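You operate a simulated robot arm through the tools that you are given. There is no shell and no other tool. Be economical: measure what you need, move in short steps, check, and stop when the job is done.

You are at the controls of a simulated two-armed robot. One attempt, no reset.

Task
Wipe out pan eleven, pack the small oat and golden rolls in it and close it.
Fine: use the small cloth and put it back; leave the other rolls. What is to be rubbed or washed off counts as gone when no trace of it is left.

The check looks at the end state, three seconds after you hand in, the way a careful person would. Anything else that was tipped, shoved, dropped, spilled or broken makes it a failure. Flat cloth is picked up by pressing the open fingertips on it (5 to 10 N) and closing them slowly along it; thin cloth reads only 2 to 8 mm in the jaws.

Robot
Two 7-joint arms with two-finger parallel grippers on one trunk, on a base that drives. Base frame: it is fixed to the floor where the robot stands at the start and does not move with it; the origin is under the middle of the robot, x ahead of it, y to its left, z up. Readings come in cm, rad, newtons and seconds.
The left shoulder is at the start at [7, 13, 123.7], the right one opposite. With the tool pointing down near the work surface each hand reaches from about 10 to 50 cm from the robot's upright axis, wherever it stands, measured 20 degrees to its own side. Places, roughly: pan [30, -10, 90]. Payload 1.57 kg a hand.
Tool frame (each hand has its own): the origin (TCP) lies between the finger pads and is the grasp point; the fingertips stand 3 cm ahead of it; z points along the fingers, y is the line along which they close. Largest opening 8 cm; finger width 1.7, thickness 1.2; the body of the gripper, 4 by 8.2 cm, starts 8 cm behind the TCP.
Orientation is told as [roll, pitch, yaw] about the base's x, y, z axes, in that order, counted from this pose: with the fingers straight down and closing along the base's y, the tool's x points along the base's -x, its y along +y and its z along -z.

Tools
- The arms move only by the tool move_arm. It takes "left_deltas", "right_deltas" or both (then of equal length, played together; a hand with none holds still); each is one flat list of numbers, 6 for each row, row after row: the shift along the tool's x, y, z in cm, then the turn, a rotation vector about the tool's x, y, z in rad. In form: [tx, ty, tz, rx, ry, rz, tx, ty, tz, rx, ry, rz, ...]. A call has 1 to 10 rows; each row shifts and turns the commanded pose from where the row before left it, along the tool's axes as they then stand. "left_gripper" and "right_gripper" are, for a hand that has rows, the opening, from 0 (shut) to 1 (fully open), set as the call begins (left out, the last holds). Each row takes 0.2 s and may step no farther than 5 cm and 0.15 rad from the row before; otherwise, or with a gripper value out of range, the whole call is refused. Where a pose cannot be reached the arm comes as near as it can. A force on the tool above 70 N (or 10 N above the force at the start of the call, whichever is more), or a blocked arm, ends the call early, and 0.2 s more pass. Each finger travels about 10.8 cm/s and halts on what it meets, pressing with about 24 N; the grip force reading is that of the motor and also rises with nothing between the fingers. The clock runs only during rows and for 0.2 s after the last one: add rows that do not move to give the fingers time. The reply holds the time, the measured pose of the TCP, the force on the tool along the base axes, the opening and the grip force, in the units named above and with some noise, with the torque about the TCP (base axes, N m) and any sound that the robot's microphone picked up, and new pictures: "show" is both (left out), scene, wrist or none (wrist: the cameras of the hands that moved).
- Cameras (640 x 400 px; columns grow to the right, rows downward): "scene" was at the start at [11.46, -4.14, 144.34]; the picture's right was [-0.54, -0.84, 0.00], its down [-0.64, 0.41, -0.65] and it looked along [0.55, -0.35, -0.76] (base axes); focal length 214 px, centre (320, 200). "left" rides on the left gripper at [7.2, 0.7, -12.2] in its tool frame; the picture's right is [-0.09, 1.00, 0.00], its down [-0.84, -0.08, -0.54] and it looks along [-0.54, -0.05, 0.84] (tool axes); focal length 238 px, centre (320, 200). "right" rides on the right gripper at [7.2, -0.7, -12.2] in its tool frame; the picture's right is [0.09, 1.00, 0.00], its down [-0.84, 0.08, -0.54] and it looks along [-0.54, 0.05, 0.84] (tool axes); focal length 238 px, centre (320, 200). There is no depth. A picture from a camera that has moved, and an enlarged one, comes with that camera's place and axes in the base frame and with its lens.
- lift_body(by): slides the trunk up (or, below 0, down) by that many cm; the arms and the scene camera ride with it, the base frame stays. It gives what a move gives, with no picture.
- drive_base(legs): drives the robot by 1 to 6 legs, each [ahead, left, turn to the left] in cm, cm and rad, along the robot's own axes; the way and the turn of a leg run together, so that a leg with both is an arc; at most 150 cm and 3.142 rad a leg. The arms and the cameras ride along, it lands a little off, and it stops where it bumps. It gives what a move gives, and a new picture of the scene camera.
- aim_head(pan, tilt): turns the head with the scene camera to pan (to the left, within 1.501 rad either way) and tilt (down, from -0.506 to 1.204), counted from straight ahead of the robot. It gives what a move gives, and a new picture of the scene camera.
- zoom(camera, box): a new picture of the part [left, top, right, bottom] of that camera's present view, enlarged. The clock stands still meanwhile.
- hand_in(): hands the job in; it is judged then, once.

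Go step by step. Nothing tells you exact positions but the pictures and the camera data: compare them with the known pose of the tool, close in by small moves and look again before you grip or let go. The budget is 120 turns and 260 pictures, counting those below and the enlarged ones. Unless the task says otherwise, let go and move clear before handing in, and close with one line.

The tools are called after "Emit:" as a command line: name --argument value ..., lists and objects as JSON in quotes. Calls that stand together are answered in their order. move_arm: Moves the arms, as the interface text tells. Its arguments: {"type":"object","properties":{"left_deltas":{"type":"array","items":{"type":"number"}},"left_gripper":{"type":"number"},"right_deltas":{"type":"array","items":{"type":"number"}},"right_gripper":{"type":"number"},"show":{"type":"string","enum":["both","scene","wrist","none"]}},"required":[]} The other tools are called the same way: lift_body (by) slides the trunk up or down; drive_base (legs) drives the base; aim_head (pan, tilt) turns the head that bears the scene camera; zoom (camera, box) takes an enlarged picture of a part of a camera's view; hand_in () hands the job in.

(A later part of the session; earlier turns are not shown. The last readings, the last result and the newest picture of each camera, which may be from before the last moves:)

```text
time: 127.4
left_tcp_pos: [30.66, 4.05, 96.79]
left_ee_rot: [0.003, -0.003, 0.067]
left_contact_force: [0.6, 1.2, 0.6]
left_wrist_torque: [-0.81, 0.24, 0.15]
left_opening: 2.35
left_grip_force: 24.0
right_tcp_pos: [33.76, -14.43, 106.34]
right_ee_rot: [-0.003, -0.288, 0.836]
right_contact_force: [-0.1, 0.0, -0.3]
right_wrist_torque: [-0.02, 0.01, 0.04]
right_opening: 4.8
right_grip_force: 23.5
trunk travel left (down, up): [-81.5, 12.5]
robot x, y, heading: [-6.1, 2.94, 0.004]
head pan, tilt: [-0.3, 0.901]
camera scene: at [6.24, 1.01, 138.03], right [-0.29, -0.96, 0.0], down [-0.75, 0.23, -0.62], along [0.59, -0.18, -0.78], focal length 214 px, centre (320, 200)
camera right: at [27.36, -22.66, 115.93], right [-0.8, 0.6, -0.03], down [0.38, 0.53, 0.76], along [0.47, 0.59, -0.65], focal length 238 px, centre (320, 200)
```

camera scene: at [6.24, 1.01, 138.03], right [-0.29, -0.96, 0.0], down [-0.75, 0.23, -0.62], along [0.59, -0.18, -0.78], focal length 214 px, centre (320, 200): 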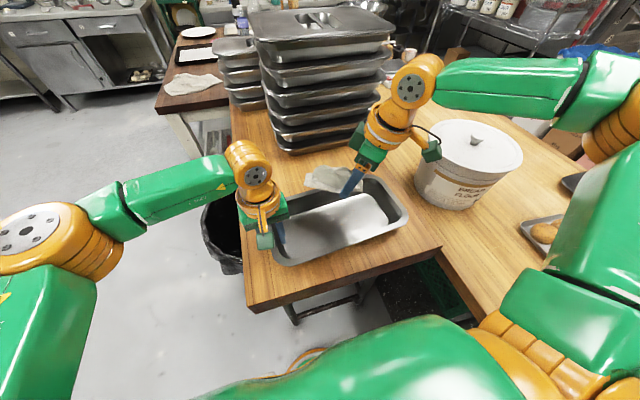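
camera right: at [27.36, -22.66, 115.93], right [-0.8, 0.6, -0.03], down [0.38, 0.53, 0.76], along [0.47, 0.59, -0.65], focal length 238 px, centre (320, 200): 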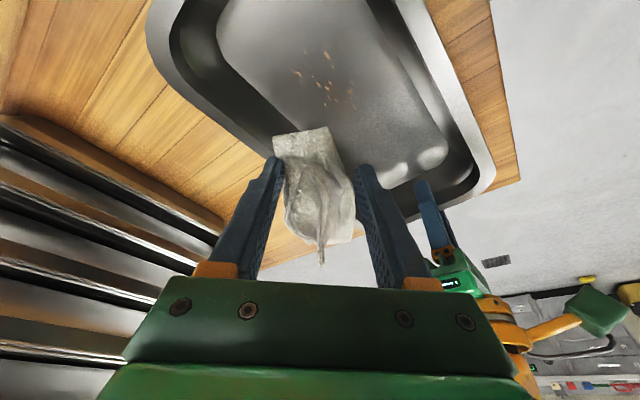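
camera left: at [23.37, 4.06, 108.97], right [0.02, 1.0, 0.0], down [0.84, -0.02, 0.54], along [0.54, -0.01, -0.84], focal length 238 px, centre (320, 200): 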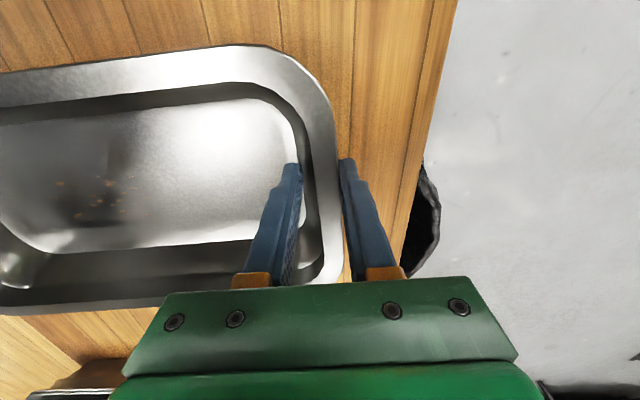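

Emit:
move_arm --right_deltas '[0, 0, 0, -0.04, 0, -0.134, 0, 0, 0, -0.04, 0, -0.134, 0, 0, 0, -0.04, 0, -0.134, 0, 0, 0, -0.04, 0, -0.134, 0, 0, 0, -0.04, 0, -0.134, 0, 0, 0, 0, 0, 0]' --show "both"

```text
time: 128.8
left_tcp_pos: [30.66, 4.05, 97.03]
left_ee_rot: [0.003, 0.0, 0.07]
left_contact_force: [1.0, 1.5, 0.3]
left_wrist_torque: [-0.81, -0.03, 0.21]
left_opening: 2.35
left_grip_force: 24.2
right_tcp_pos: [33.75, -14.46, 106.36]
right_ee_rot: [-0.001, -0.289, 1.537]
right_contact_force: [0.8, 0.1, -0.5]
right_wrist_torque: [-0.02, 0.01, -0.02]
right_opening: 4.78
right_grip_force: 23.9
trunk travel left (down, up): [-81.5, 12.5]
robot x, y, heading: [-5.77, 2.82, 0.006]
head pan, tilt: [-0.3, 0.901]
camera scene: at [6.24, 1.0, 138.03], right [-0.29, -0.96, 0.0], down [-0.75, 0.23, -0.62], along [0.59, -0.18, -0.78], focal length 214 px, centre (320, 200)
camera right: at [34.11, -24.91, 115.94], right [-1.0, -0.05, -0.03], down [-0.06, 0.65, 0.76], along [-0.02, 0.76, -0.65], focal length 238 px, centre (320, 200)
```

scene: 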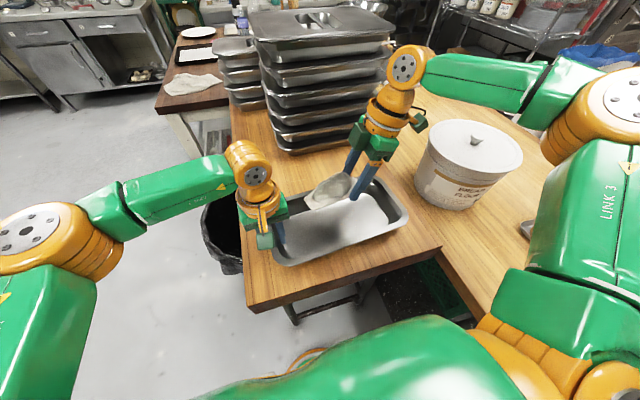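
right: 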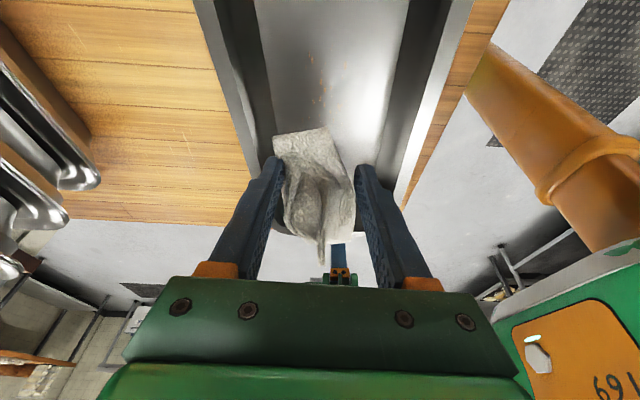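

The cloth now lies along the pan. Lower it and stroke along the pan.

Emit:
move_arm --right_deltas '[2.9, 0, -0.86, 0, 0, 0, 0.9, 0, -0.28, 0, 0, 0, 0.71, 0, 2.39, 0, 0, 0, 0.71, 0, 2.39, 0, 0, 0, 0.71, 0, 2.39, 0, 0, 0, 0.71, 0, 2.39, 0, 0, 0, 0.17, 0, 0.55, 0, 0, 0, 0, 0, 0, 0, 0, 0]' --show "wrist"

```text
time: 130.6
left_tcp_pos: [30.65, 4.03, 96.75]
left_ee_rot: [0.004, -0.003, 0.069]
left_contact_force: [0.8, -0.4, 0.1]
left_wrist_torque: [-0.83, 0.06, 0.19]
left_opening: 2.36
left_grip_force: 24.0
right_tcp_pos: [33.6, -18.4, 95.59]
right_ee_rot: [-0.003, -0.287, 1.534]
right_contact_force: [-0.6, 0.5, -0.8]
right_wrist_torque: [-0.01, 0.03, -0.02]
right_opening: 4.77
right_grip_force: 23.9
trunk travel left (down, up): [-81.5, 12.5]
robot x, y, heading: [-6.09, 2.78, 0.01]
head pan, tilt: [-0.3, 0.901]
camera right: at [33.88, -28.94, 105.27], right [-1.0, -0.05, -0.03], down [-0.05, 0.65, 0.76], along [-0.02, 0.76, -0.65], focal length 238 px, centre (320, 200)
```

right: 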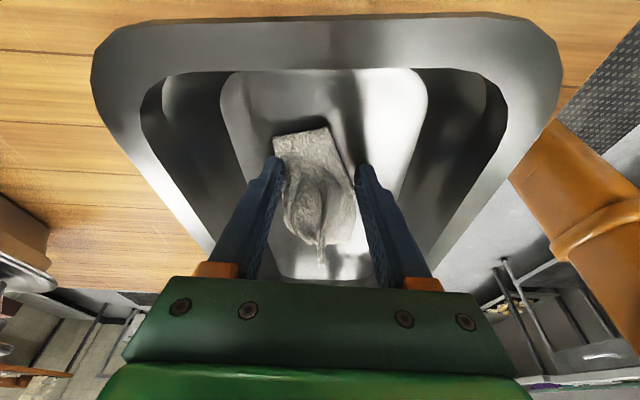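

Emit:
move_arm --right_deltas '[0.09, 0, 0.3, 0, 0, 0, 0, 0, 0, 0, 0, 0]' --show "none"

Emit:
move_arm --right_deltas '[0.06, 0, 0.2, 0, 0, 0, 0, 0, 0, 0, 0, 0]' --show "none"

```text
time: 131.2
left_tcp_pos: [30.57, 3.97, 97.0]
left_ee_rot: [0.003, -0.005, 0.068]
left_contact_force: [0.7, 0.7, 0.7]
left_wrist_torque: [-0.82, -0.16, 0.41]
left_opening: 2.39
left_grip_force: 24.5
right_tcp_pos: [33.69, -18.47, 95.46]
right_ee_rot: [-0.007, -0.289, 1.534]
right_contact_force: [3.7, -5.3, 21.4]
right_wrist_torque: [-0.16, 0.44, 0.17]
right_opening: 4.77
right_grip_force: 23.5
trunk travel left (down, up): [-81.5, 12.5]
robot x, y, heading: [-6.3, 3.09, 0.004]
head pan, tilt: [-0.3, 0.901]
```

```text
time: 131.8
left_tcp_pos: [30.27, 4.07, 97.02]
left_ee_rot: [0.0, -0.002, 0.068]
left_contact_force: [0.9, 0.0, -6.4]
left_wrist_torque: [-0.76, 0.11, 0.41]
left_opening: 2.3
left_grip_force: 24.0
right_tcp_pos: [33.45, -18.34, 95.5]
right_ee_rot: [-0.012, -0.288, 1.534]
right_contact_force: [11.2, -11.6, 57.3]
right_wrist_torque: [-0.25, 1.16, 0.4]
right_opening: 4.74
right_grip_force: 24.3
trunk travel left (down, up): [-81.5, 12.5]
robot x, y, heading: [-6.15, 2.87, 0.003]
head pan, tilt: [-0.3, 0.901]
```

The fingertips are grounding before the cloth. I'll lift slightly and tilt so the cloth's forward end is the lowest part.

Emit:
move_arm --right_deltas '[-0.2, 0, -0.7, 0, 0, 0, 0, 0, 0, 0, 0.12, 0, 0, 0, 0, 0, 0, 0]' --show "wrist"

Emit:
zoom --camera "left" --box '[0, 60, 320, 260]'

```text
time: 132.6
left_tcp_pos: [30.38, 4.09, 96.96]
left_ee_rot: [0.003, -0.006, 0.068]
left_contact_force: [-0.4, 2.4, 12.6]
left_wrist_torque: [-0.71, -0.76, 0.49]
left_opening: 2.33
left_grip_force: 24.1
right_tcp_pos: [33.24, -18.38, 96.09]
right_ee_rot: [-0.004, -0.164, 1.536]
right_contact_force: [-0.1, 0.0, 0.2]
right_wrist_torque: [0.16, 0.02, 0.07]
right_opening: 4.75
right_grip_force: 23.8
trunk travel left (down, up): [-81.5, 12.5]
robot x, y, heading: [-5.53, 2.85, 0.003]
head pan, tilt: [-0.3, 0.901]
camera right: at [33.58, -27.61, 106.85], right [-1.0, -0.05, -0.02], down [-0.05, 0.74, 0.67], along [-0.02, 0.67, -0.74], focal length 238 px, centre (320, 200)
```

right: 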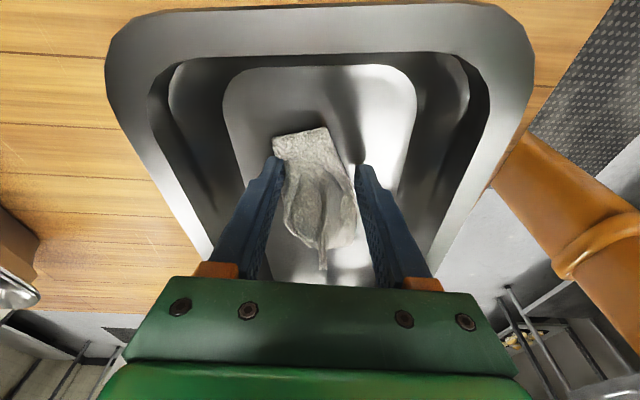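

```text
2.00 times, centred on (160, 160) of left
camera zoom: at [23.01, 4.14, 109.09], right [0.02, 1.0, 0.0], down [0.84, -0.02, 0.55], along [0.55, -0.01, -0.84], focal length 477 px, centre (640, 280)
```

zoom: 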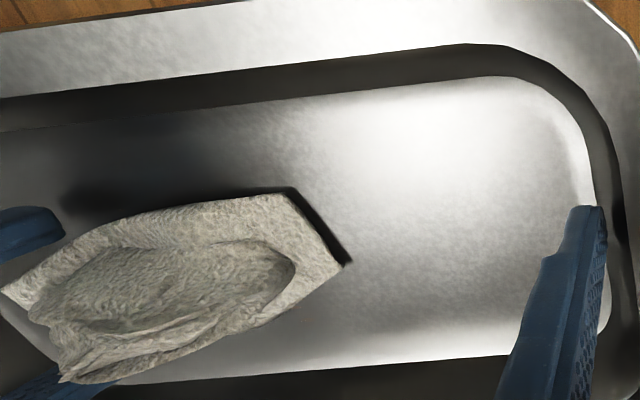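

The cloth now covers the specks zone right at the floor. Lower a touch and rub back and forth.

Emit:
move_arm --right_deltas '[0.04, 0, 0.25, 0, 0, 0, -1.2, 0, 0.2, 0, 0, 0, -1.2, 0, 0.2, 0, 0, 0, -1.2, 0, 0.2, 0, 0, 0, 1.2, 0, -0.2, 0, 0, 0, 1.2, 0, -0.2, 0, 0, 0, 1.2, 0, -0.2, 0, 0, 0, 1.2, 0, -0.2, 0, 0, 0, 0, 0, 0, 0, 0, 0]' --show "none"

```text
time: 134.6
left_tcp_pos: [30.4, 4.13, 96.95]
left_ee_rot: [0.001, -0.006, 0.07]
left_contact_force: [0.0, 3.4, 20.5]
left_wrist_torque: [-0.74, 0.22, 0.26]
left_opening: 2.29
left_grip_force: 24.7
right_tcp_pos: [33.35, -19.49, 95.75]
right_ee_rot: [-0.007, -0.167, 1.534]
right_contact_force: [0.8, -1.1, 0.2]
right_wrist_torque: [0.03, 0.01, 0.0]
right_opening: 4.75
right_grip_force: 24.5
trunk travel left (down, up): [-81.5, 12.5]
robot x, y, heading: [-5.81, 3.09, 0.006]
head pan, tilt: [-0.3, 0.901]
```

Emit:
move_arm --right_deltas '[0.03, 0, 0.2, 0, 0, 0, -1.3, 0, 0.2, 0, 0, 0, -1.3, 0, 0.2, 0, 0, 0, -1.3, 0, 0.2, 0, 0, 0, 0, 1, 0, 0, 0, 0, 1.3, 0, -0.2, 0, 0, 0, 1.3, 0, -0.2, 0, 0, 0, 1.3, 0, -0.2, 0, 0, 0, 0, 0, 0, 0, 0, 0]' --show "none"

Emit:
move_arm --right_deltas '[-1.3, 0, 0.2, 0, 0, 0, -1.3, 0, 0.2, 0, 0, 0, -1.3, 0, 0.2, 0, 0, 0, 0, -1, 0, 0, 0, 0, 0, -1, 0, 0, 0, 0, 1.3, 0, -0.2, 0, 0, 0, 1.3, 0, -0.2, 0, 0, 0, 1.3, 0, -0.2, 0, 0, 0, 0, 0, 0, 0, 0, 0]' --show "none"

Emit:
move_arm --right_deltas '[-0.3, 0, -2, 0, 0, 0, -0.4, 0, -4, 0, 0, 0, 2.5, 0, -4, 0, 0, 0, 3, 0, 0, 0, 0, 0, 0, 0, 0, 0, 0, 0]' --show "wrist"

Emit:
zoom --camera "left" --box '[0, 60, 320, 260]'

```text
time: 136.6
left_tcp_pos: [30.22, 4.12, 96.99]
left_ee_rot: [0.0, -0.005, 0.068]
left_contact_force: [1.5, -1.4, 13.8]
left_wrist_torque: [-0.8, -0.39, 0.4]
left_opening: 2.28
left_grip_force: 23.7
right_tcp_pos: [32.35, -19.52, 95.6]
right_ee_rot: [-0.006, -0.166, 1.534]
right_contact_force: [1.1, 3.7, 7.6]
right_wrist_torque: [0.8, 0.15, -0.19]
right_opening: 4.71
right_grip_force: 23.1
trunk travel left (down, up): [-81.5, 12.5]
robot x, y, heading: [-5.56, 2.64, 0.008]
head pan, tilt: [-0.3, 0.901]
```

```text
time: 138.6
left_tcp_pos: [30.36, 4.09, 97.01]
left_ee_rot: [0.003, -0.004, 0.067]
left_contact_force: [-2.4, 3.4, 12.4]
left_wrist_torque: [-0.7, 0.05, 0.35]
left_opening: 2.32
left_grip_force: 24.1
right_tcp_pos: [34.33, -19.5, 95.56]
right_ee_rot: [-0.004, -0.166, 1.534]
right_contact_force: [-1.2, -0.4, -0.2]
right_wrist_torque: [-0.05, 0.01, -0.03]
right_opening: 4.71
right_grip_force: 23.9
trunk travel left (down, up): [-81.5, 12.5]
robot x, y, heading: [-5.71, 2.79, 0.006]
head pan, tilt: [-0.3, 0.901]
```

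```text
time: 139.8
left_tcp_pos: [30.37, 4.12, 96.98]
left_ee_rot: [0.002, -0.005, 0.067]
left_contact_force: [-2.9, 3.4, 9.4]
left_wrist_torque: [-0.65, -0.02, 0.35]
left_opening: 2.33
left_grip_force: 24.1
right_tcp_pos: [34.22, -25.98, 104.54]
right_ee_rot: [-0.004, -0.168, 1.533]
right_contact_force: [0.8, 0.7, -0.4]
right_wrist_torque: [-0.01, 0.02, -0.01]
right_opening: 4.72
right_grip_force: 23.9
trunk travel left (down, up): [-81.5, 12.5]
robot x, y, heading: [-6.32, 2.96, 0.01]
head pan, tilt: [-0.3, 0.901]
camera right: at [34.52, -35.14, 115.39], right [-1.0, -0.05, -0.02], down [-0.05, 0.74, 0.67], along [-0.02, 0.67, -0.74], focal length 238 px, centre (320, 200)
```

right: 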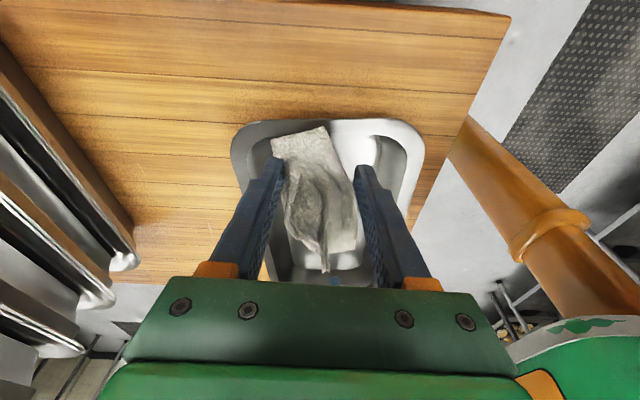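

```text
2.00 times, centred on (160, 160) of left
camera zoom: at [23.05, 4.12, 109.07], right [0.02, 1.0, 0.0], down [0.84, -0.02, 0.55], along [0.55, -0.01, -0.84], focal length 477 px, centre (640, 280)
```

zoom: 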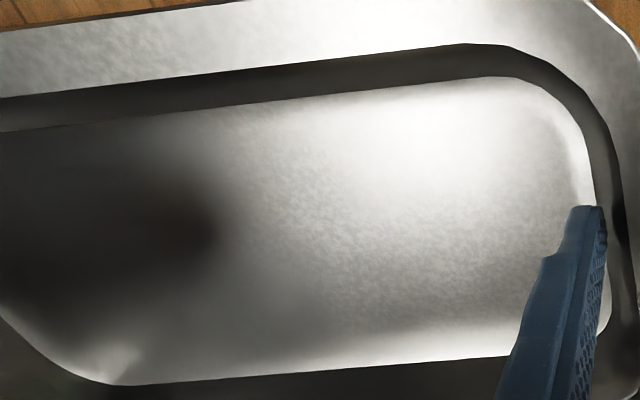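

No trace remains visible in this view. Now release the pan with the left hand, raise both hands, and drive forward to return the cloth.

Emit:
move_arm --left_deltas '[0, 0, 0, 0, 0, 0, 0, 0, 0, 0, 0, 0, 0, 0, 0, 0, 0, 0, 0, 0, -4, 0, 0, 0, 0, 0, -4, 0, 0, 0, 0, 0, -4, 0, 0, 0, 0, 3, -2, 0, 0, 0, 0, 0, 0, 0, 0, 0]' --left_gripper 0.9 --right_deltas '[-2.5, 0, -2, 0, 0, 0, -2.5, 0, -2, 0, 0, 0, -2, 0, -1, 0, 0, 0, 0, 0, 0, 0, 0, 0, 0, 0, 0, 0, 0, 0, 0, 0, 0, 0, 0, 0, 0, 0, 0, 0, 0, 0, 0, 0, 0, 0, 0, 0]' --show "both"

Emit:
zoom --camera "left" --box '[0, 60, 360, 280]'

```text
time: 141.6
left_tcp_pos: [30.66, 7.03, 111.13]
left_ee_rot: [0.004, -0.002, 0.067]
left_contact_force: [0.1, -0.6, -0.1]
left_wrist_torque: [-0.01, 0.02, 0.02]
left_opening: 7.18
left_grip_force: 0.1
right_tcp_pos: [34.77, -20.04, 110.5]
right_ee_rot: [-0.001, -0.169, 1.535]
right_contact_force: [-0.5, -0.5, -1.2]
right_wrist_torque: [-0.02, 0.04, 0.04]
right_opening: 4.73
right_grip_force: 24.0
trunk travel left (down, up): [-81.5, 12.5]
robot x, y, heading: [-5.56, 3.39, 0.001]
head pan, tilt: [-0.3, 0.901]
camera scene: at [6.21, 0.88, 138.03], right [-0.29, -0.96, 0.0], down [-0.75, 0.23, -0.62], along [0.59, -0.18, -0.78], focal length 214 px, centre (320, 200)
camera right: at [35.16, -29.25, 121.37], right [-1.0, -0.05, -0.02], down [-0.05, 0.74, 0.67], along [-0.02, 0.67, -0.74], focal length 238 px, centre (320, 200)
camera left: at [23.33, 7.1, 123.13], right [0.02, 1.0, 0.0], down [0.84, -0.02, 0.54], along [0.54, -0.01, -0.84], focal length 238 px, centre (320, 200)
```

scene: 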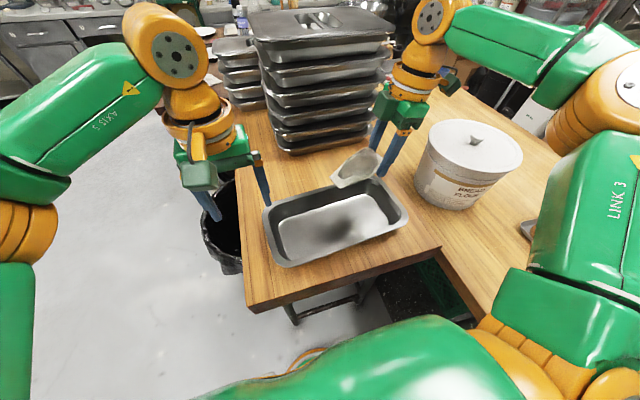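
right: 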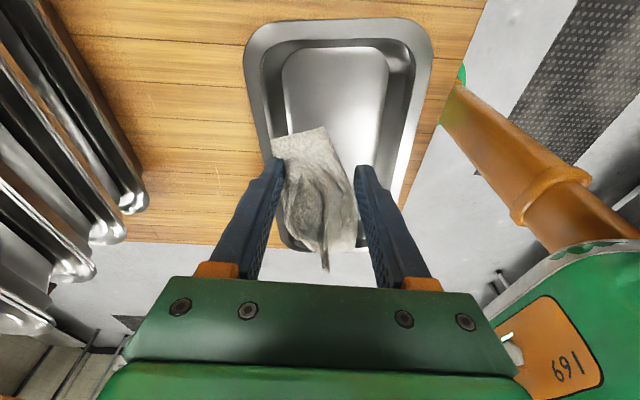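
left: 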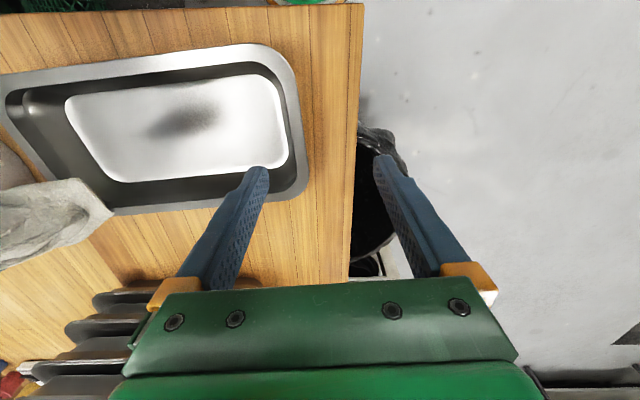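

```text
1.78 times, centred on (180, 170) of left
camera zoom: at [23.33, 7.1, 123.13], right [0.02, 1.0, 0.0], down [0.84, -0.02, 0.54], along [0.54, -0.01, -0.84], focal length 424 px, centre (569, 253)
```

zoom: 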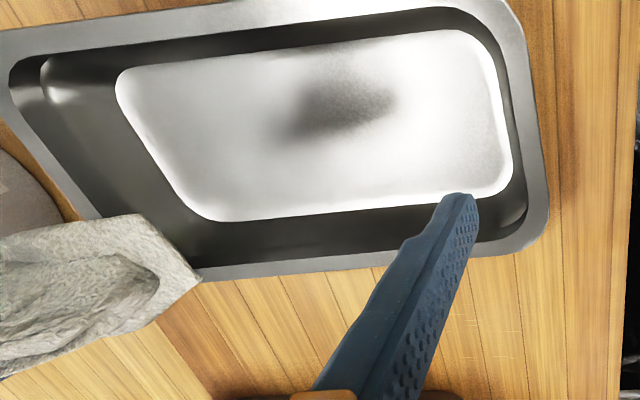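

The pan is clean. Drive forward 12 cm to place the cloth back.

Emit:
drive_base --legs '[[12, 0, 0]]'

Emit:
move_arm --right_deltas '[0, -1.5, 2, 0, 0, 0, -1.5, 0, 3, 0, 0, 0, 0, 0, 3, 0, 0, 0, 0, 0, 0, 0, 0, 0]' --show "both"

```text
time: 142.8
left_tcp_pos: [42.06, 7.01, 111.13]
left_ee_rot: [0.004, -0.005, 0.069]
left_contact_force: [-0.2, -0.2, -0.6]
left_wrist_torque: [0.02, -0.05, 0.03]
left_opening: 7.22
left_grip_force: 0.1
right_tcp_pos: [46.21, -20.05, 110.68]
right_ee_rot: [-0.005, -0.169, 1.533]
right_contact_force: [-0.4, -0.1, -0.7]
right_wrist_torque: [-0.05, 0.0, 0.03]
right_opening: 4.69
right_grip_force: 24.3
trunk travel left (down, up): [-81.5, 12.5]
robot x, y, heading: [5.44, 3.05, 0.003]
head pan, tilt: [-0.3, 0.901]
camera scene: at [17.52, 0.9, 138.07], right [-0.29, -0.96, 0.0], down [-0.75, 0.23, -0.62], along [0.6, -0.18, -0.78], focal length 214 px, centre (320, 200)
```

scene: 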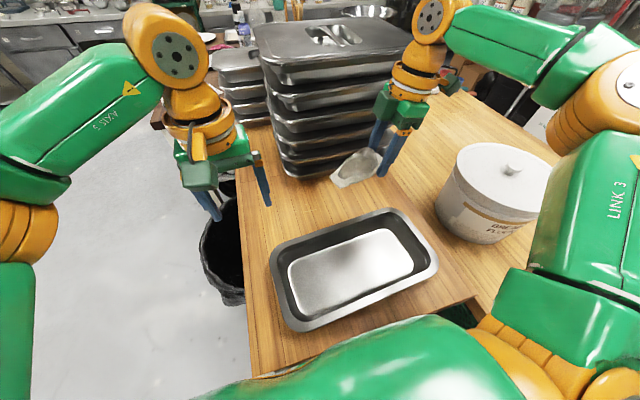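

```text
time: 143.8
left_tcp_pos: [42.32, 7.07, 110.85]
left_ee_rot: [0.003, -0.002, 0.066]
left_contact_force: [-0.2, 0.9, 0.3]
left_wrist_torque: [0.01, 0.02, 0.0]
left_opening: 7.2
left_grip_force: 0.2
right_tcp_pos: [48.21, -17.25, 102.75]
right_ee_rot: [0.0, -0.171, 1.532]
right_contact_force: [-0.6, 1.1, 0.3]
right_wrist_torque: [-0.01, -0.01, -0.02]
right_opening: 4.69
right_grip_force: 23.9
trunk travel left (down, up): [-81.5, 12.5]
robot x, y, heading: [5.64, 3.26, 0.01]
head pan, tilt: [-0.3, 0.901]
camera scene: at [17.93, 0.87, 138.03], right [-0.29, -0.96, 0.0], down [-0.75, 0.23, -0.62], along [0.59, -0.18, -0.78], focal length 214 px, centre (320, 200)
camera right: at [48.43, -26.49, 113.61], right [-1.0, -0.05, -0.02], down [-0.05, 0.74, 0.67], along [-0.02, 0.67, -0.74], focal length 238 px, centre (320, 200)
```

scene: 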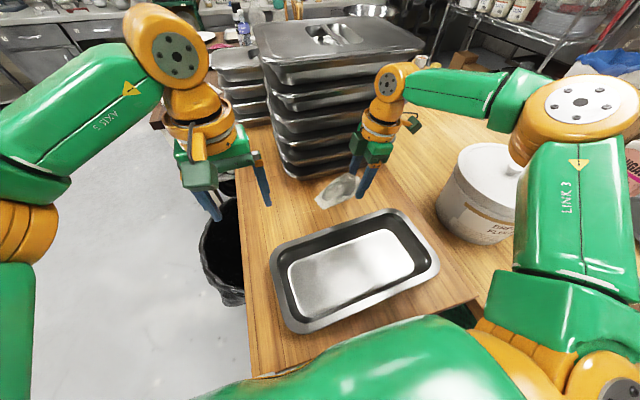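
right: 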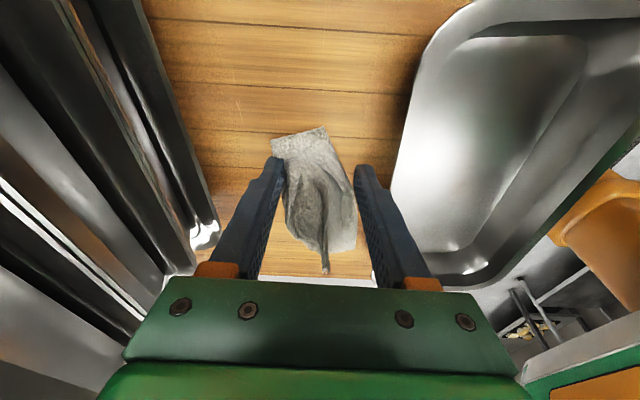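

Emit:
move_arm --right_deltas '[0.41, 0, 2.37, 0, 0, 0, 0.41, 0, 2.37, 0, 0, 0, 0.36, 0, 2.1, 0, 0, 0, 0, 0, 0, 0, 0, 0]' --show "none"

Emit:
move_arm --right_deltas '[0.04, 0, 0.25, 0, 0, 0, 0, 0, 0, 0, 0, 0]' --show "wrist"

```text
time: 144.8
left_tcp_pos: [42.35, 7.07, 111.09]
left_ee_rot: [0.004, 0.0, 0.067]
left_contact_force: [1.1, -0.1, 0.1]
left_wrist_torque: [-0.01, 0.0, 0.0]
left_opening: 7.2
left_grip_force: 0.1
right_tcp_pos: [48.13, -17.2, 95.95]
right_ee_rot: [-0.002, -0.171, 1.531]
right_contact_force: [-0.7, -0.2, -0.8]
right_wrist_torque: [-0.06, 0.0, 0.01]
right_opening: 4.68
right_grip_force: 24.3
trunk travel left (down, up): [-81.5, 12.5]
robot x, y, heading: [5.56, 3.24, 0.002]
head pan, tilt: [-0.3, 0.901]
```

```text
time: 145.4
left_tcp_pos: [42.35, 7.0, 111.06]
left_ee_rot: [0.004, -0.003, 0.066]
left_contact_force: [0.0, -0.7, -0.1]
left_wrist_torque: [0.01, -0.04, 0.0]
left_opening: 7.18
left_grip_force: 0.2
right_tcp_pos: [48.06, -17.27, 95.69]
right_ee_rot: [-0.002, -0.167, 1.532]
right_contact_force: [0.6, 0.9, -0.5]
right_wrist_torque: [-0.02, 0.02, 0.04]
right_opening: 4.7
right_grip_force: 24.5
trunk travel left (down, up): [-81.5, 12.5]
robot x, y, heading: [5.94, 3.05, 0.002]
head pan, tilt: [-0.3, 0.901]
camera right: at [48.45, -26.5, 106.49], right [-1.0, -0.05, -0.02], down [-0.05, 0.74, 0.67], along [-0.02, 0.67, -0.74], focal length 238 px, centre (320, 200)
```

right: 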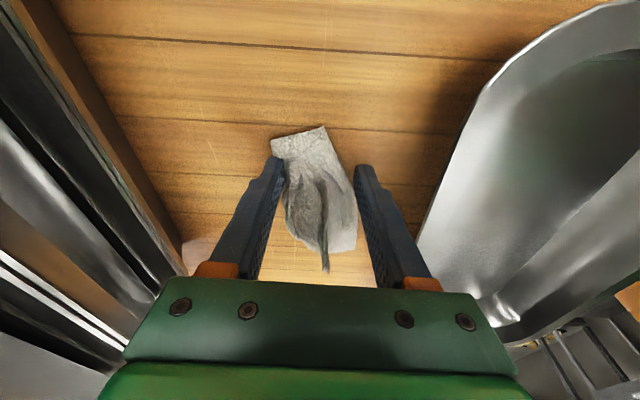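

Emit:
move_arm --right_deltas '[0.06, 0, 0.35, 0, 0, 0, 0, 0, 0, 0, 0, 0]' --show "none"

Emit:
move_arm --right_deltas '[0, 0, 0, 0, 0, 0, 0, 0, 0, 0, 0, 0, 0, 0, -3, 0, 0, 0, 0, 0, -4, 0, 0, 0, 0, 0, -4, 0, 0, 0, 0, 0, -4, 0, 0, 0, 0, 0, 0, 0, 0, 0]' --right_gripper 0.72 --show "both"

```text
time: 146.0
left_tcp_pos: [42.35, 7.08, 111.04]
left_ee_rot: [0.004, -0.003, 0.065]
left_contact_force: [0.3, 0.0, -0.1]
left_wrist_torque: [-0.03, -0.01, -0.01]
left_opening: 7.19
left_grip_force: 0.0
right_tcp_pos: [48.07, -17.31, 95.34]
right_ee_rot: [-0.001, -0.167, 1.533]
right_contact_force: [0.2, -0.6, -0.6]
right_wrist_torque: [-0.02, -0.02, 0.0]
right_opening: 4.69
right_grip_force: 24.1
trunk travel left (down, up): [-81.5, 12.5]
robot x, y, heading: [5.61, 2.68, 0.003]
head pan, tilt: [-0.3, 0.901]
```

```text
time: 147.6
left_tcp_pos: [42.27, 7.06, 111.02]
left_ee_rot: [0.003, 0.0, 0.066]
left_contact_force: [-1.2, 0.1, 0.9]
left_wrist_torque: [0.03, 0.01, -0.02]
left_opening: 7.2
left_grip_force: 0.0
right_tcp_pos: [47.82, -19.85, 110.36]
right_ee_rot: [-0.003, -0.171, 1.534]
right_contact_force: [0.1, -0.2, 0.1]
right_wrist_torque: [0.02, -0.01, 0.04]
right_opening: 5.77
right_grip_force: 0.1
trunk travel left (down, up): [-81.5, 12.5]
robot x, y, heading: [5.56, 3.07, 0.008]
head pan, tilt: [-0.3, 0.901]
camera scene: at [17.91, 0.9, 138.03], right [-0.29, -0.96, 0.0], down [-0.75, 0.23, -0.62], along [0.59, -0.18, -0.78], focal length 214 px, centre (320, 200)
camera right: at [48.12, -28.99, 121.12], right [-1.0, -0.05, -0.02], down [-0.05, 0.74, 0.67], along [-0.02, 0.67, -0.74], focal length 238 px, centre (320, 200)
```

scene: 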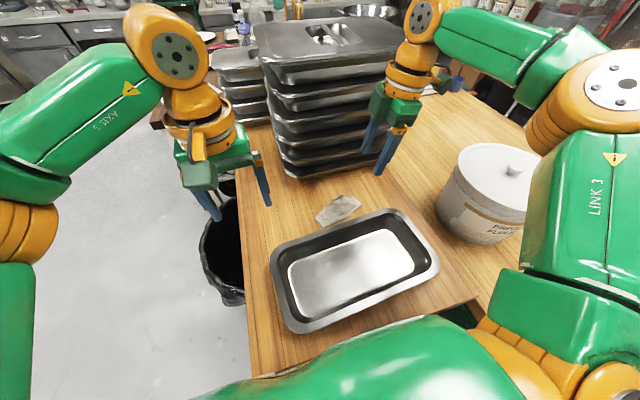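
right: 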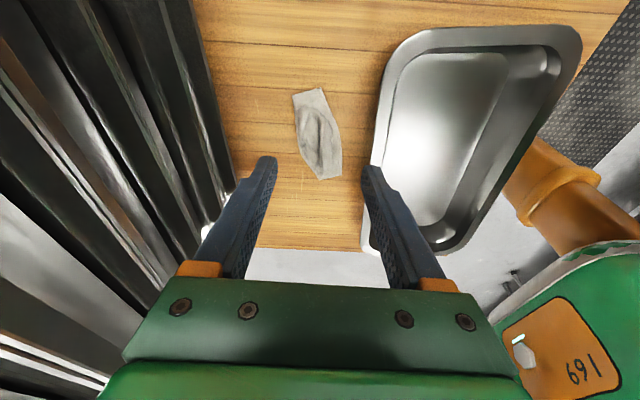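

Cloth is back at about (48,-14) where it started. Next, raise the trunk for clearance, back off, and drive along to the roll tray on the right table.

Emit:
lift_body --by 10

Emit:
drive_base --legs '[[-28, 0, 0]]'

Emit:
move_arm --right_deltas '[0, 0, 0, 0.04, 0, 0.134, 0, 0, 0, 0.04, 0, 0.134, 0, 0, 0, 0.04, 0, 0.134, 0, 0, 0, 0.04, 0, 0.134, 0, 0, 0, 0.04, 0, 0.134, 0, 0, 0, 0.03, 0, 0.134, 0, 0, 0, 0.02, 0, 0.134, 0, 0, 0, 0.01, 0, 0.134, 0, 0, 0, 0, 0, 0.134, 0, 0, 0, 0, 0, 0.134]' --show "none"

Emit:
aim_head --pan -0.9 --tilt 0.8

```text
time: 148.9
left_tcp_pos: [42.34, 7.06, 121.07]
left_ee_rot: [0.002, -0.002, 0.067]
left_contact_force: [-0.8, -0.3, 0.0]
left_wrist_torque: [-0.02, 0.01, 0.02]
left_opening: 7.23
left_grip_force: 0.1
right_tcp_pos: [47.8, -19.87, 120.38]
right_ee_rot: [-0.003, -0.167, 1.533]
right_contact_force: [0.8, 0.2, 1.2]
right_wrist_torque: [-0.02, 0.01, -0.03]
right_opening: 5.75
right_grip_force: 0.0
trunk travel left (down, up): [-91.5, 2.5]
robot x, y, heading: [5.91, 3.26, 0.006]
head pan, tilt: [-0.3, 0.901]
```

```text
time: 150.9
left_tcp_pos: [14.62, 6.92, 120.88]
left_ee_rot: [0.002, 0.001, 0.065]
left_contact_force: [-0.5, 0.7, -0.1]
left_wrist_torque: [-0.02, 0.03, -0.01]
left_opening: 7.19
left_grip_force: 0.0
right_tcp_pos: [19.97, -19.96, 120.1]
right_ee_rot: [0.001, -0.168, 1.528]
right_contact_force: [0.9, -0.3, 0.4]
right_wrist_torque: [-0.04, -0.03, 0.02]
right_opening: 5.77
right_grip_force: 0.2
trunk travel left (down, up): [-91.5, 2.5]
robot x, y, heading: [-22.43, 2.82, -0.002]
head pan, tilt: [-0.3, 0.901]
camera scene: at [-9.82, 0.82, 148.0], right [-0.29, -0.96, 0.0], down [-0.75, 0.23, -0.62], along [0.59, -0.18, -0.79], focal length 214 px, centre (320, 200)
```

scene: 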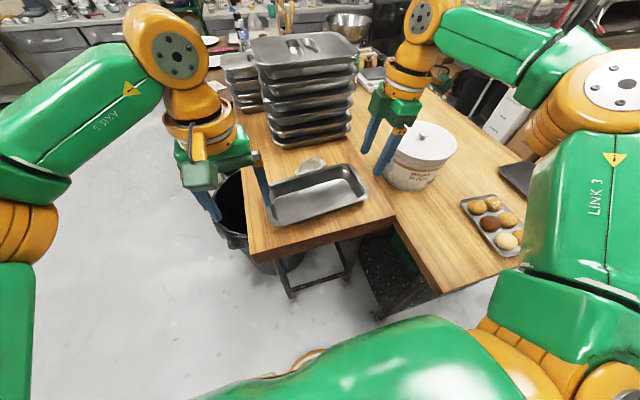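

```text
time: 153.1
left_tcp_pos: [14.17, 6.8, 121.0]
left_ee_rot: [0.005, -0.003, 0.064]
left_contact_force: [-0.5, -0.5, 0.2]
left_wrist_torque: [0.0, 0.0, 0.0]
left_opening: 7.22
left_grip_force: 0.0
right_tcp_pos: [19.65, -19.81, 120.28]
right_ee_rot: [0.011, -0.235, 0.16]
right_contact_force: [-0.2, -0.5, -0.2]
right_wrist_torque: [0.02, 0.01, 0.0]
right_opening: 5.75
right_grip_force: 0.0
trunk travel left (down, up): [-91.5, 2.5]
robot x, y, heading: [-21.92, 2.93, 0.003]
head pan, tilt: [-0.3, 0.901]
```

```text
time: 154.1
left_tcp_pos: [14.32, 6.95, 120.99]
left_ee_rot: [0.003, -0.001, 0.066]
left_contact_force: [0.3, 0.0, 0.2]
left_wrist_torque: [0.01, 0.01, 0.02]
left_opening: 7.2
left_grip_force: 0.1
right_tcp_pos: [19.58, -19.85, 120.23]
right_ee_rot: [0.009, -0.234, 0.164]
right_contact_force: [0.8, 0.5, -1.1]
right_wrist_torque: [0.01, 0.02, 0.0]
right_opening: 5.77
right_grip_force: 0.0
trunk travel left (down, up): [-91.5, 2.5]
robot x, y, heading: [-22.17, 2.9, 0.006]
head pan, tilt: [-0.901, 0.799]
camera scene: at [-12.41, -3.26, 148.82], right [-0.78, -0.62, 0.0], down [-0.45, 0.56, -0.7], along [0.43, -0.55, -0.72], focal length 214 px, centre (320, 200)
```

scene: 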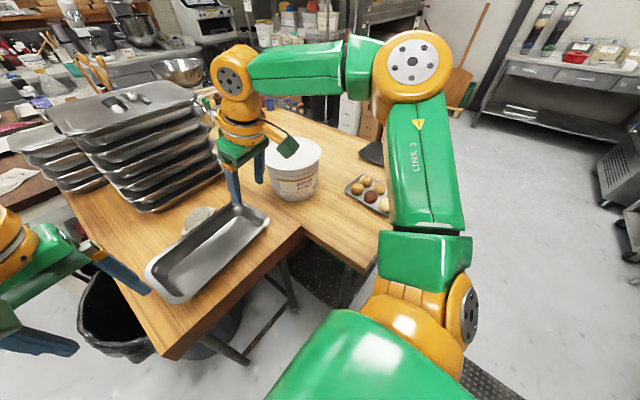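

The tray holds about six rolls at roughly (7,-59). Drive right 58 cm and look at it.

Emit:
drive_base --legs '[[-3, -58, 0]]'

Emit:
aim_head --pan -0.3 --tilt 0.9

```text
time: 157.4
left_tcp_pos: [11.26, -50.14, 121.05]
left_ee_rot: [0.002, -0.002, 0.065]
left_contact_force: [-0.1, 0.2, -0.7]
left_wrist_torque: [-0.03, 0.0, -0.03]
left_opening: 7.19
left_grip_force: 0.0
right_tcp_pos: [16.62, -76.87, 120.35]
right_ee_rot: [0.006, -0.234, 0.163]
right_contact_force: [0.3, 0.4, 0.5]
right_wrist_torque: [0.0, -0.02, 0.0]
right_opening: 5.76
right_grip_force: 0.0
trunk travel left (down, up): [-91.5, 2.5]
robot x, y, heading: [-25.49, -53.85, -0.004]
head pan, tilt: [-0.901, 0.799]
camera scene: at [-15.36, -60.22, 148.83], right [-0.78, -0.62, 0.0], down [-0.45, 0.56, -0.7], along [0.43, -0.55, -0.72], focal length 214 px, centre (320, 200)
```

scene: 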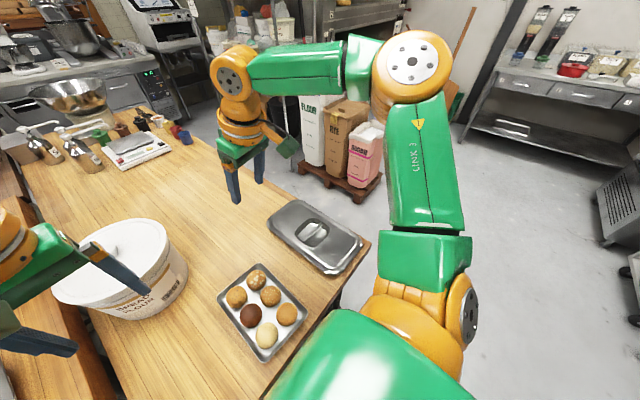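

```text
time: 158.4
left_tcp_pos: [11.24, -50.32, 121.01]
left_ee_rot: [0.004, -0.001, 0.064]
left_contact_force: [0.4, -0.9, -1.1]
left_wrist_torque: [0.02, -0.01, 0.02]
left_opening: 7.19
left_grip_force: 0.1
right_tcp_pos: [16.75, -77.1, 120.06]
right_ee_rot: [0.009, -0.235, 0.163]
right_contact_force: [-0.5, -0.7, 0.7]
right_wrist_torque: [-0.05, 0.01, 0.02]
right_opening: 5.78
right_grip_force: 0.0
trunk travel left (down, up): [-91.5, 2.5]
robot x, y, heading: [-25.67, -53.96, 0.002]
head pan, tilt: [-0.3, 0.901]
camera scene: at [-13.19, -56.41, 148.04], right [-0.3, -0.96, 0.0], down [-0.75, 0.23, -0.62], along [0.59, -0.18, -0.78], focal length 214 px, centre (320, 200)
```

scene: 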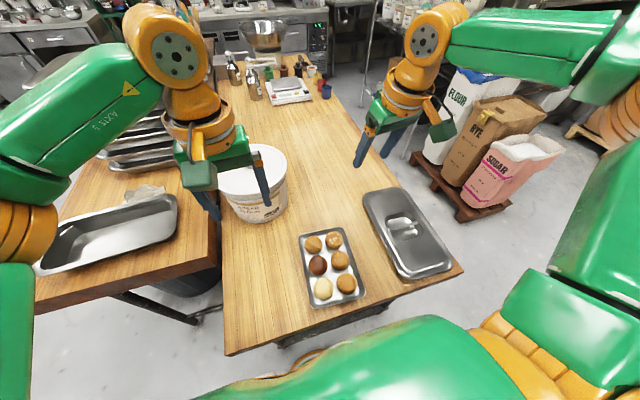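

Emit:
zoom --camera "scene" --box '[285, 215, 385, 315]'

Emit:
zoom --camera "scene" --box '[340, 170, 480, 300]'

```text
4.00 times, centred on (335, 265) of scene
camera zoom: at [-13.19, -56.41, 148.04], right [-0.3, -0.96, 0.0], down [-0.75, 0.23, -0.62], along [0.59, -0.18, -0.78], focal length 858 px, centre (260, -60)
```

zoom: 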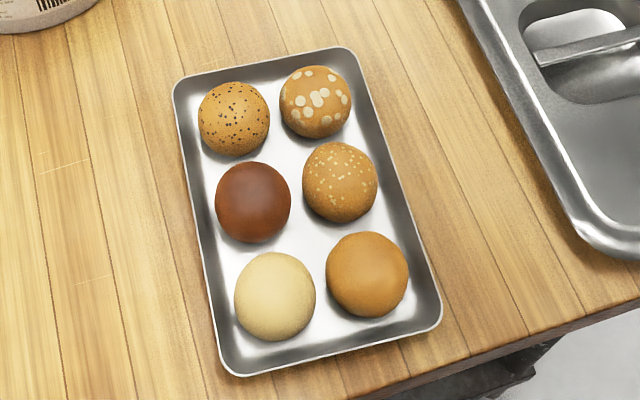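

```text
3.08 times, centred on (410, 235) of scene
camera zoom: at [-13.19, -56.41, 148.04], right [-0.3, -0.96, 0.0], down [-0.75, 0.23, -0.62], along [0.59, -0.18, -0.78], focal length 660 px, centre (43, 92)
```

zoom: 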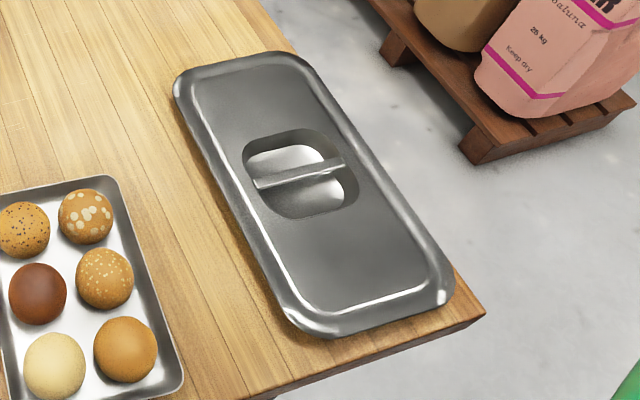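

The six rolls: poppy, oat flakes, dark, sesame, pale, plain golden. I want the oat flake roll (~(12,-68)) and the golden one (~(0.3,-67.3)). Move right 12 cm, lower the trunk, and orient both grippers diagonally.

Emit:
drive_base --legs '[[0, -13, 0]]'

Emit:
lift_body --by -10

Emit:
move_arm --right_deltas '[0, 0, 0, 0, 0.12, 0, 0, 0, 0, 0, 0.115, 0, 0, 2.5, 0, 0, 0, -0.125, 0, 2.5, 0, 0, 0, -0.125, 0, 2.5, 0, 0, 0, -0.125, 0, 2.5, 0, 0, 0, -0.125, 0, 0, 0, 0, 0, -0.122, 0, 0, 0, 0, 0, 0]' --left_deltas '[0, 3, 0, 0, 0, 0.14, 0, 3, 0, 0, 0, 0.14, 0, 0, 0, 0, 0, 0.14, 0, 0, 0, 0, 0, 0.14, 0, 0, 0, 0, 0, 0.14, 0, 0, 0, 0, 0, 0.15, 0, 0, 0, 0, 0, 0, 0, 0, 0, 0, 0, 0]' --right_gripper 0.85 --left_gripper 0.85 --show "both"

```text
time: 159.7
left_tcp_pos: [11.43, -62.86, 120.94]
left_ee_rot: [0.0, -0.002, 0.066]
left_contact_force: [0.1, -0.1, 1.3]
left_wrist_torque: [0.02, -0.01, 0.02]
left_opening: 7.21
left_grip_force: 0.1
right_tcp_pos: [16.75, -89.5, 120.4]
right_ee_rot: [0.007, -0.234, 0.167]
right_contact_force: [0.5, 0.9, -0.1]
right_wrist_torque: [-0.03, 0.03, 0.0]
right_opening: 5.75
right_grip_force: 0.0
trunk travel left (down, up): [-91.5, 2.5]
robot x, y, heading: [-25.52, -67.26, 0.005]
head pan, tilt: [-0.3, 0.901]
camera scene: at [-13.16, -68.8, 148.04], right [-0.29, -0.96, 0.0], down [-0.75, 0.23, -0.62], along [0.59, -0.19, -0.78], focal length 214 px, centre (320, 200)
```

scene: 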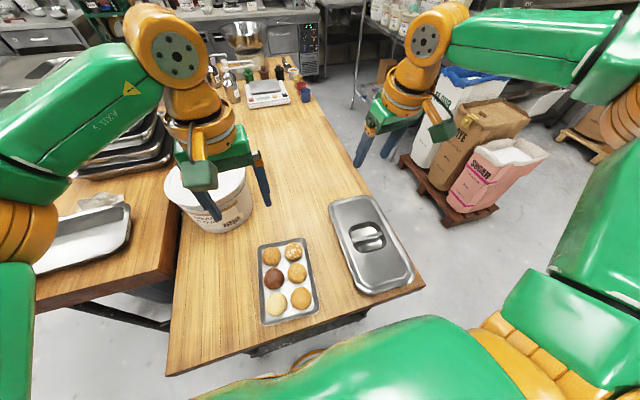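

```text
time: 161.0
left_tcp_pos: [11.31, -63.22, 110.99]
left_ee_rot: [0.004, -0.002, 0.067]
left_contact_force: [-0.2, -0.2, -0.3]
left_wrist_torque: [0.03, 0.02, 0.04]
left_opening: 7.21
left_grip_force: 0.0
right_tcp_pos: [16.7, -90.05, 110.36]
right_ee_rot: [0.009, -0.236, 0.164]
right_contact_force: [0.3, -0.5, 0.0]
right_wrist_torque: [0.05, -0.01, 0.02]
right_opening: 5.77
right_grip_force: 0.1
trunk travel left (down, up): [-81.5, 12.5]
robot x, y, heading: [-24.78, -67.32, 0.0]
head pan, tilt: [-0.3, 0.901]
```

```text
time: 162.8
left_tcp_pos: [11.46, -57.28, 111.03]
left_ee_rot: [0.003, 0.001, -0.785]
left_contact_force: [0.5, 0.2, 0.6]
left_wrist_torque: [0.01, -0.01, -0.03]
left_opening: 6.83
left_grip_force: 0.0
right_tcp_pos: [13.0, -81.9, 111.58]
right_ee_rot: [0.006, -0.003, 0.789]
right_contact_force: [0.0, 0.3, 0.1]
right_wrist_torque: [0.03, 0.02, -0.01]
right_opening: 6.81
right_grip_force: 0.0
right hand out of reach, approached as far as the arm can: row 6
trunk travel left (down, up): [-81.5, 12.5]
robot x, y, heading: [-25.76, -66.98, 0.005]
head pan, tilt: [-0.3, 0.901]
camera scene: at [-13.08, -69.35, 138.03], right [-0.29, -0.96, 0.0], down [-0.75, 0.23, -0.62], along [0.59, -0.18, -0.78], focal length 214 px, centre (320, 200)
camera right: at [8.42, -87.49, 123.87], right [-0.77, 0.64, 0.01], down [0.54, 0.64, 0.55], along [0.34, 0.43, -0.84], focal length 238 px, centre (320, 200)
camera left: at [6.72, -51.85, 123.1], right [0.77, 0.64, 0.0], down [0.54, -0.65, 0.54], along [0.35, -0.41, -0.84], focal length 238 px, centre (320, 200)
```

scene: 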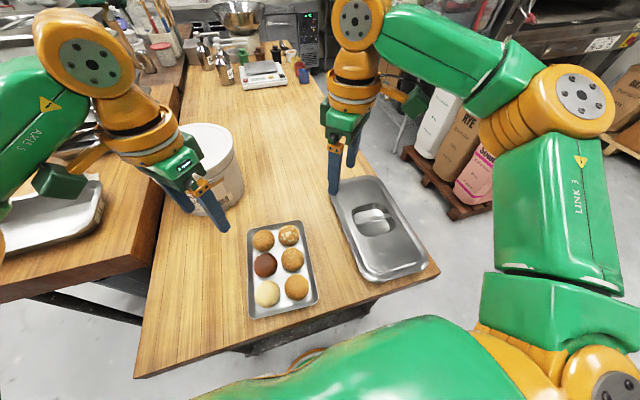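
right: 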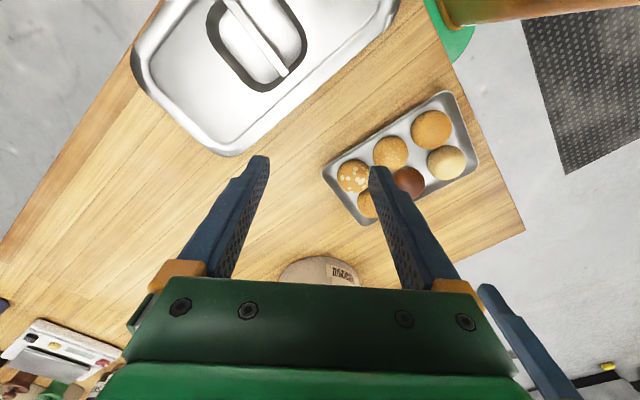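
left: 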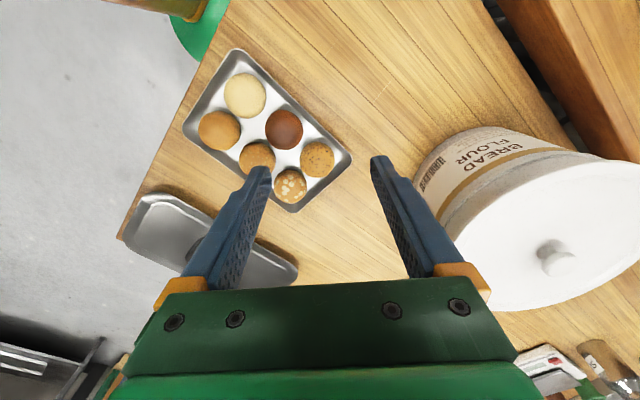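

Triangulation shows this table is lower (rolls at z≈88.5): golden (2.1,-68.6), oat (15.5,-69.5). I'll shift the robot left and ahead for the right hand to take the oat roll, and lower the trunk.

Emit:
move_arm --left_deltas '[2.8, -2.8, 0, 0, 0, 0, 2.8, -2.8, 0, 0, 0, 0, 0, 0, 0, 0, 0, 0]' --show "none"

Emit:
drive_base --legs '[[3, 8, 0]]'

Emit:
lift_body --by -6

Emit:
move_arm --right_deltas '[0.5, 1.2, 0, 0, 0, 0, 0.5, 1.2, 0, 0, 0, 0, 0, 0, 0, 0, 0, 0]' --show "both"

```text
time: 163.6
left_tcp_pos: [3.35, -57.43, 110.74]
left_ee_rot: [0.002, 0.002, -0.783]
left_contact_force: [0.6, -0.5, -1.0]
left_wrist_torque: [-0.01, 0.0, 0.03]
left_opening: 6.82
left_grip_force: 0.0
right_tcp_pos: [12.93, -81.8, 111.76]
right_ee_rot: [0.009, -0.005, 0.789]
right_contact_force: [-0.1, -0.2, 0.1]
right_wrist_torque: [0.02, -0.01, 0.01]
right_opening: 6.81
right_grip_force: 0.0
trunk travel left (down, up): [-81.5, 12.5]
robot x, y, heading: [-25.33, -67.33, 0.002]
head pan, tilt: [-0.3, 0.901]
```

```text
time: 164.7
left_tcp_pos: [6.07, -49.96, 110.74]
left_ee_rot: [0.009, 0.001, -0.783]
left_contact_force: [0.5, -1.0, -0.2]
left_wrist_torque: [0.04, -0.04, -0.01]
left_opening: 6.82
left_grip_force: 0.0
right_tcp_pos: [15.7, -74.42, 111.77]
right_ee_rot: [0.007, -0.009, 0.789]
right_contact_force: [-0.2, -1.1, 0.1]
right_wrist_torque: [0.06, -0.02, 0.0]
right_opening: 6.82
right_grip_force: 0.0
trunk travel left (down, up): [-81.5, 12.5]
robot x, y, heading: [-22.1, -59.33, 0.001]
head pan, tilt: [-0.3, 0.901]
camera scene: at [-10.44, -62.12, 138.05], right [-0.29, -0.96, 0.0], down [-0.75, 0.23, -0.62], along [0.59, -0.18, -0.78], focal length 214 px, centre (320, 200)
```

scene: 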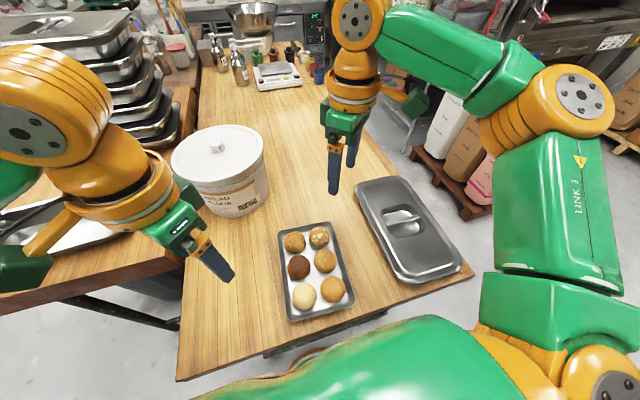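

```text
time: 165.7
left_tcp_pos: [6.14, -49.47, 104.78]
left_ee_rot: [0.005, 0.002, -0.783]
left_contact_force: [0.0, -0.8, 0.0]
left_wrist_torque: [-0.01, 0.01, -0.03]
left_opening: 6.79
left_grip_force: 0.0
right_tcp_pos: [15.8, -73.96, 105.73]
right_ee_rot: [0.005, -0.004, 0.787]
right_contact_force: [0.2, -0.3, -0.4]
right_wrist_torque: [0.0, -0.02, -0.05]
right_opening: 6.8
right_grip_force: 0.1
trunk travel left (down, up): [-75.5, 18.5]
robot x, y, heading: [-22.18, -59.75, -0.001]
head pan, tilt: [-0.3, 0.901]
```

```text
time: 166.5
left_tcp_pos: [6.21, -49.52, 104.73]
left_ee_rot: [0.004, 0.002, -0.784]
left_contact_force: [-0.1, -1.0, -0.5]
left_wrist_torque: [-0.04, 0.01, 0.01]
left_opening: 6.79
left_grip_force: 0.0
right_tcp_pos: [13.45, -73.07, 105.6]
right_ee_rot: [0.007, -0.005, 0.787]
right_contact_force: [-0.1, -0.1, -0.2]
right_wrist_torque: [0.01, 0.0, -0.02]
right_opening: 6.8
right_grip_force: 0.0
trunk travel left (down, up): [-75.5, 18.5]
robot x, y, heading: [-22.26, -59.28, 0.001]
head pan, tilt: [-0.3, 0.901]
camera scene: at [-10.18, -61.56, 132.03], right [-0.29, -0.96, 0.0], down [-0.75, 0.23, -0.62], along [0.59, -0.18, -0.78], focal length 214 px, centre (320, 200)
camera right: at [8.87, -78.78, 117.85], right [-0.77, 0.64, 0.01], down [0.54, 0.64, 0.55], along [0.34, 0.43, -0.84], focal length 238 px, centre (320, 200)
```

scene: 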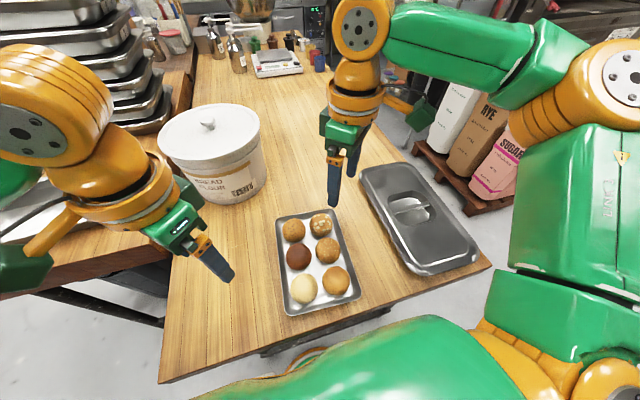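
right: 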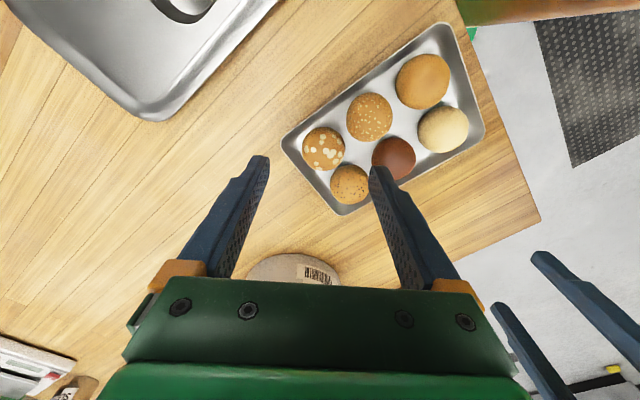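

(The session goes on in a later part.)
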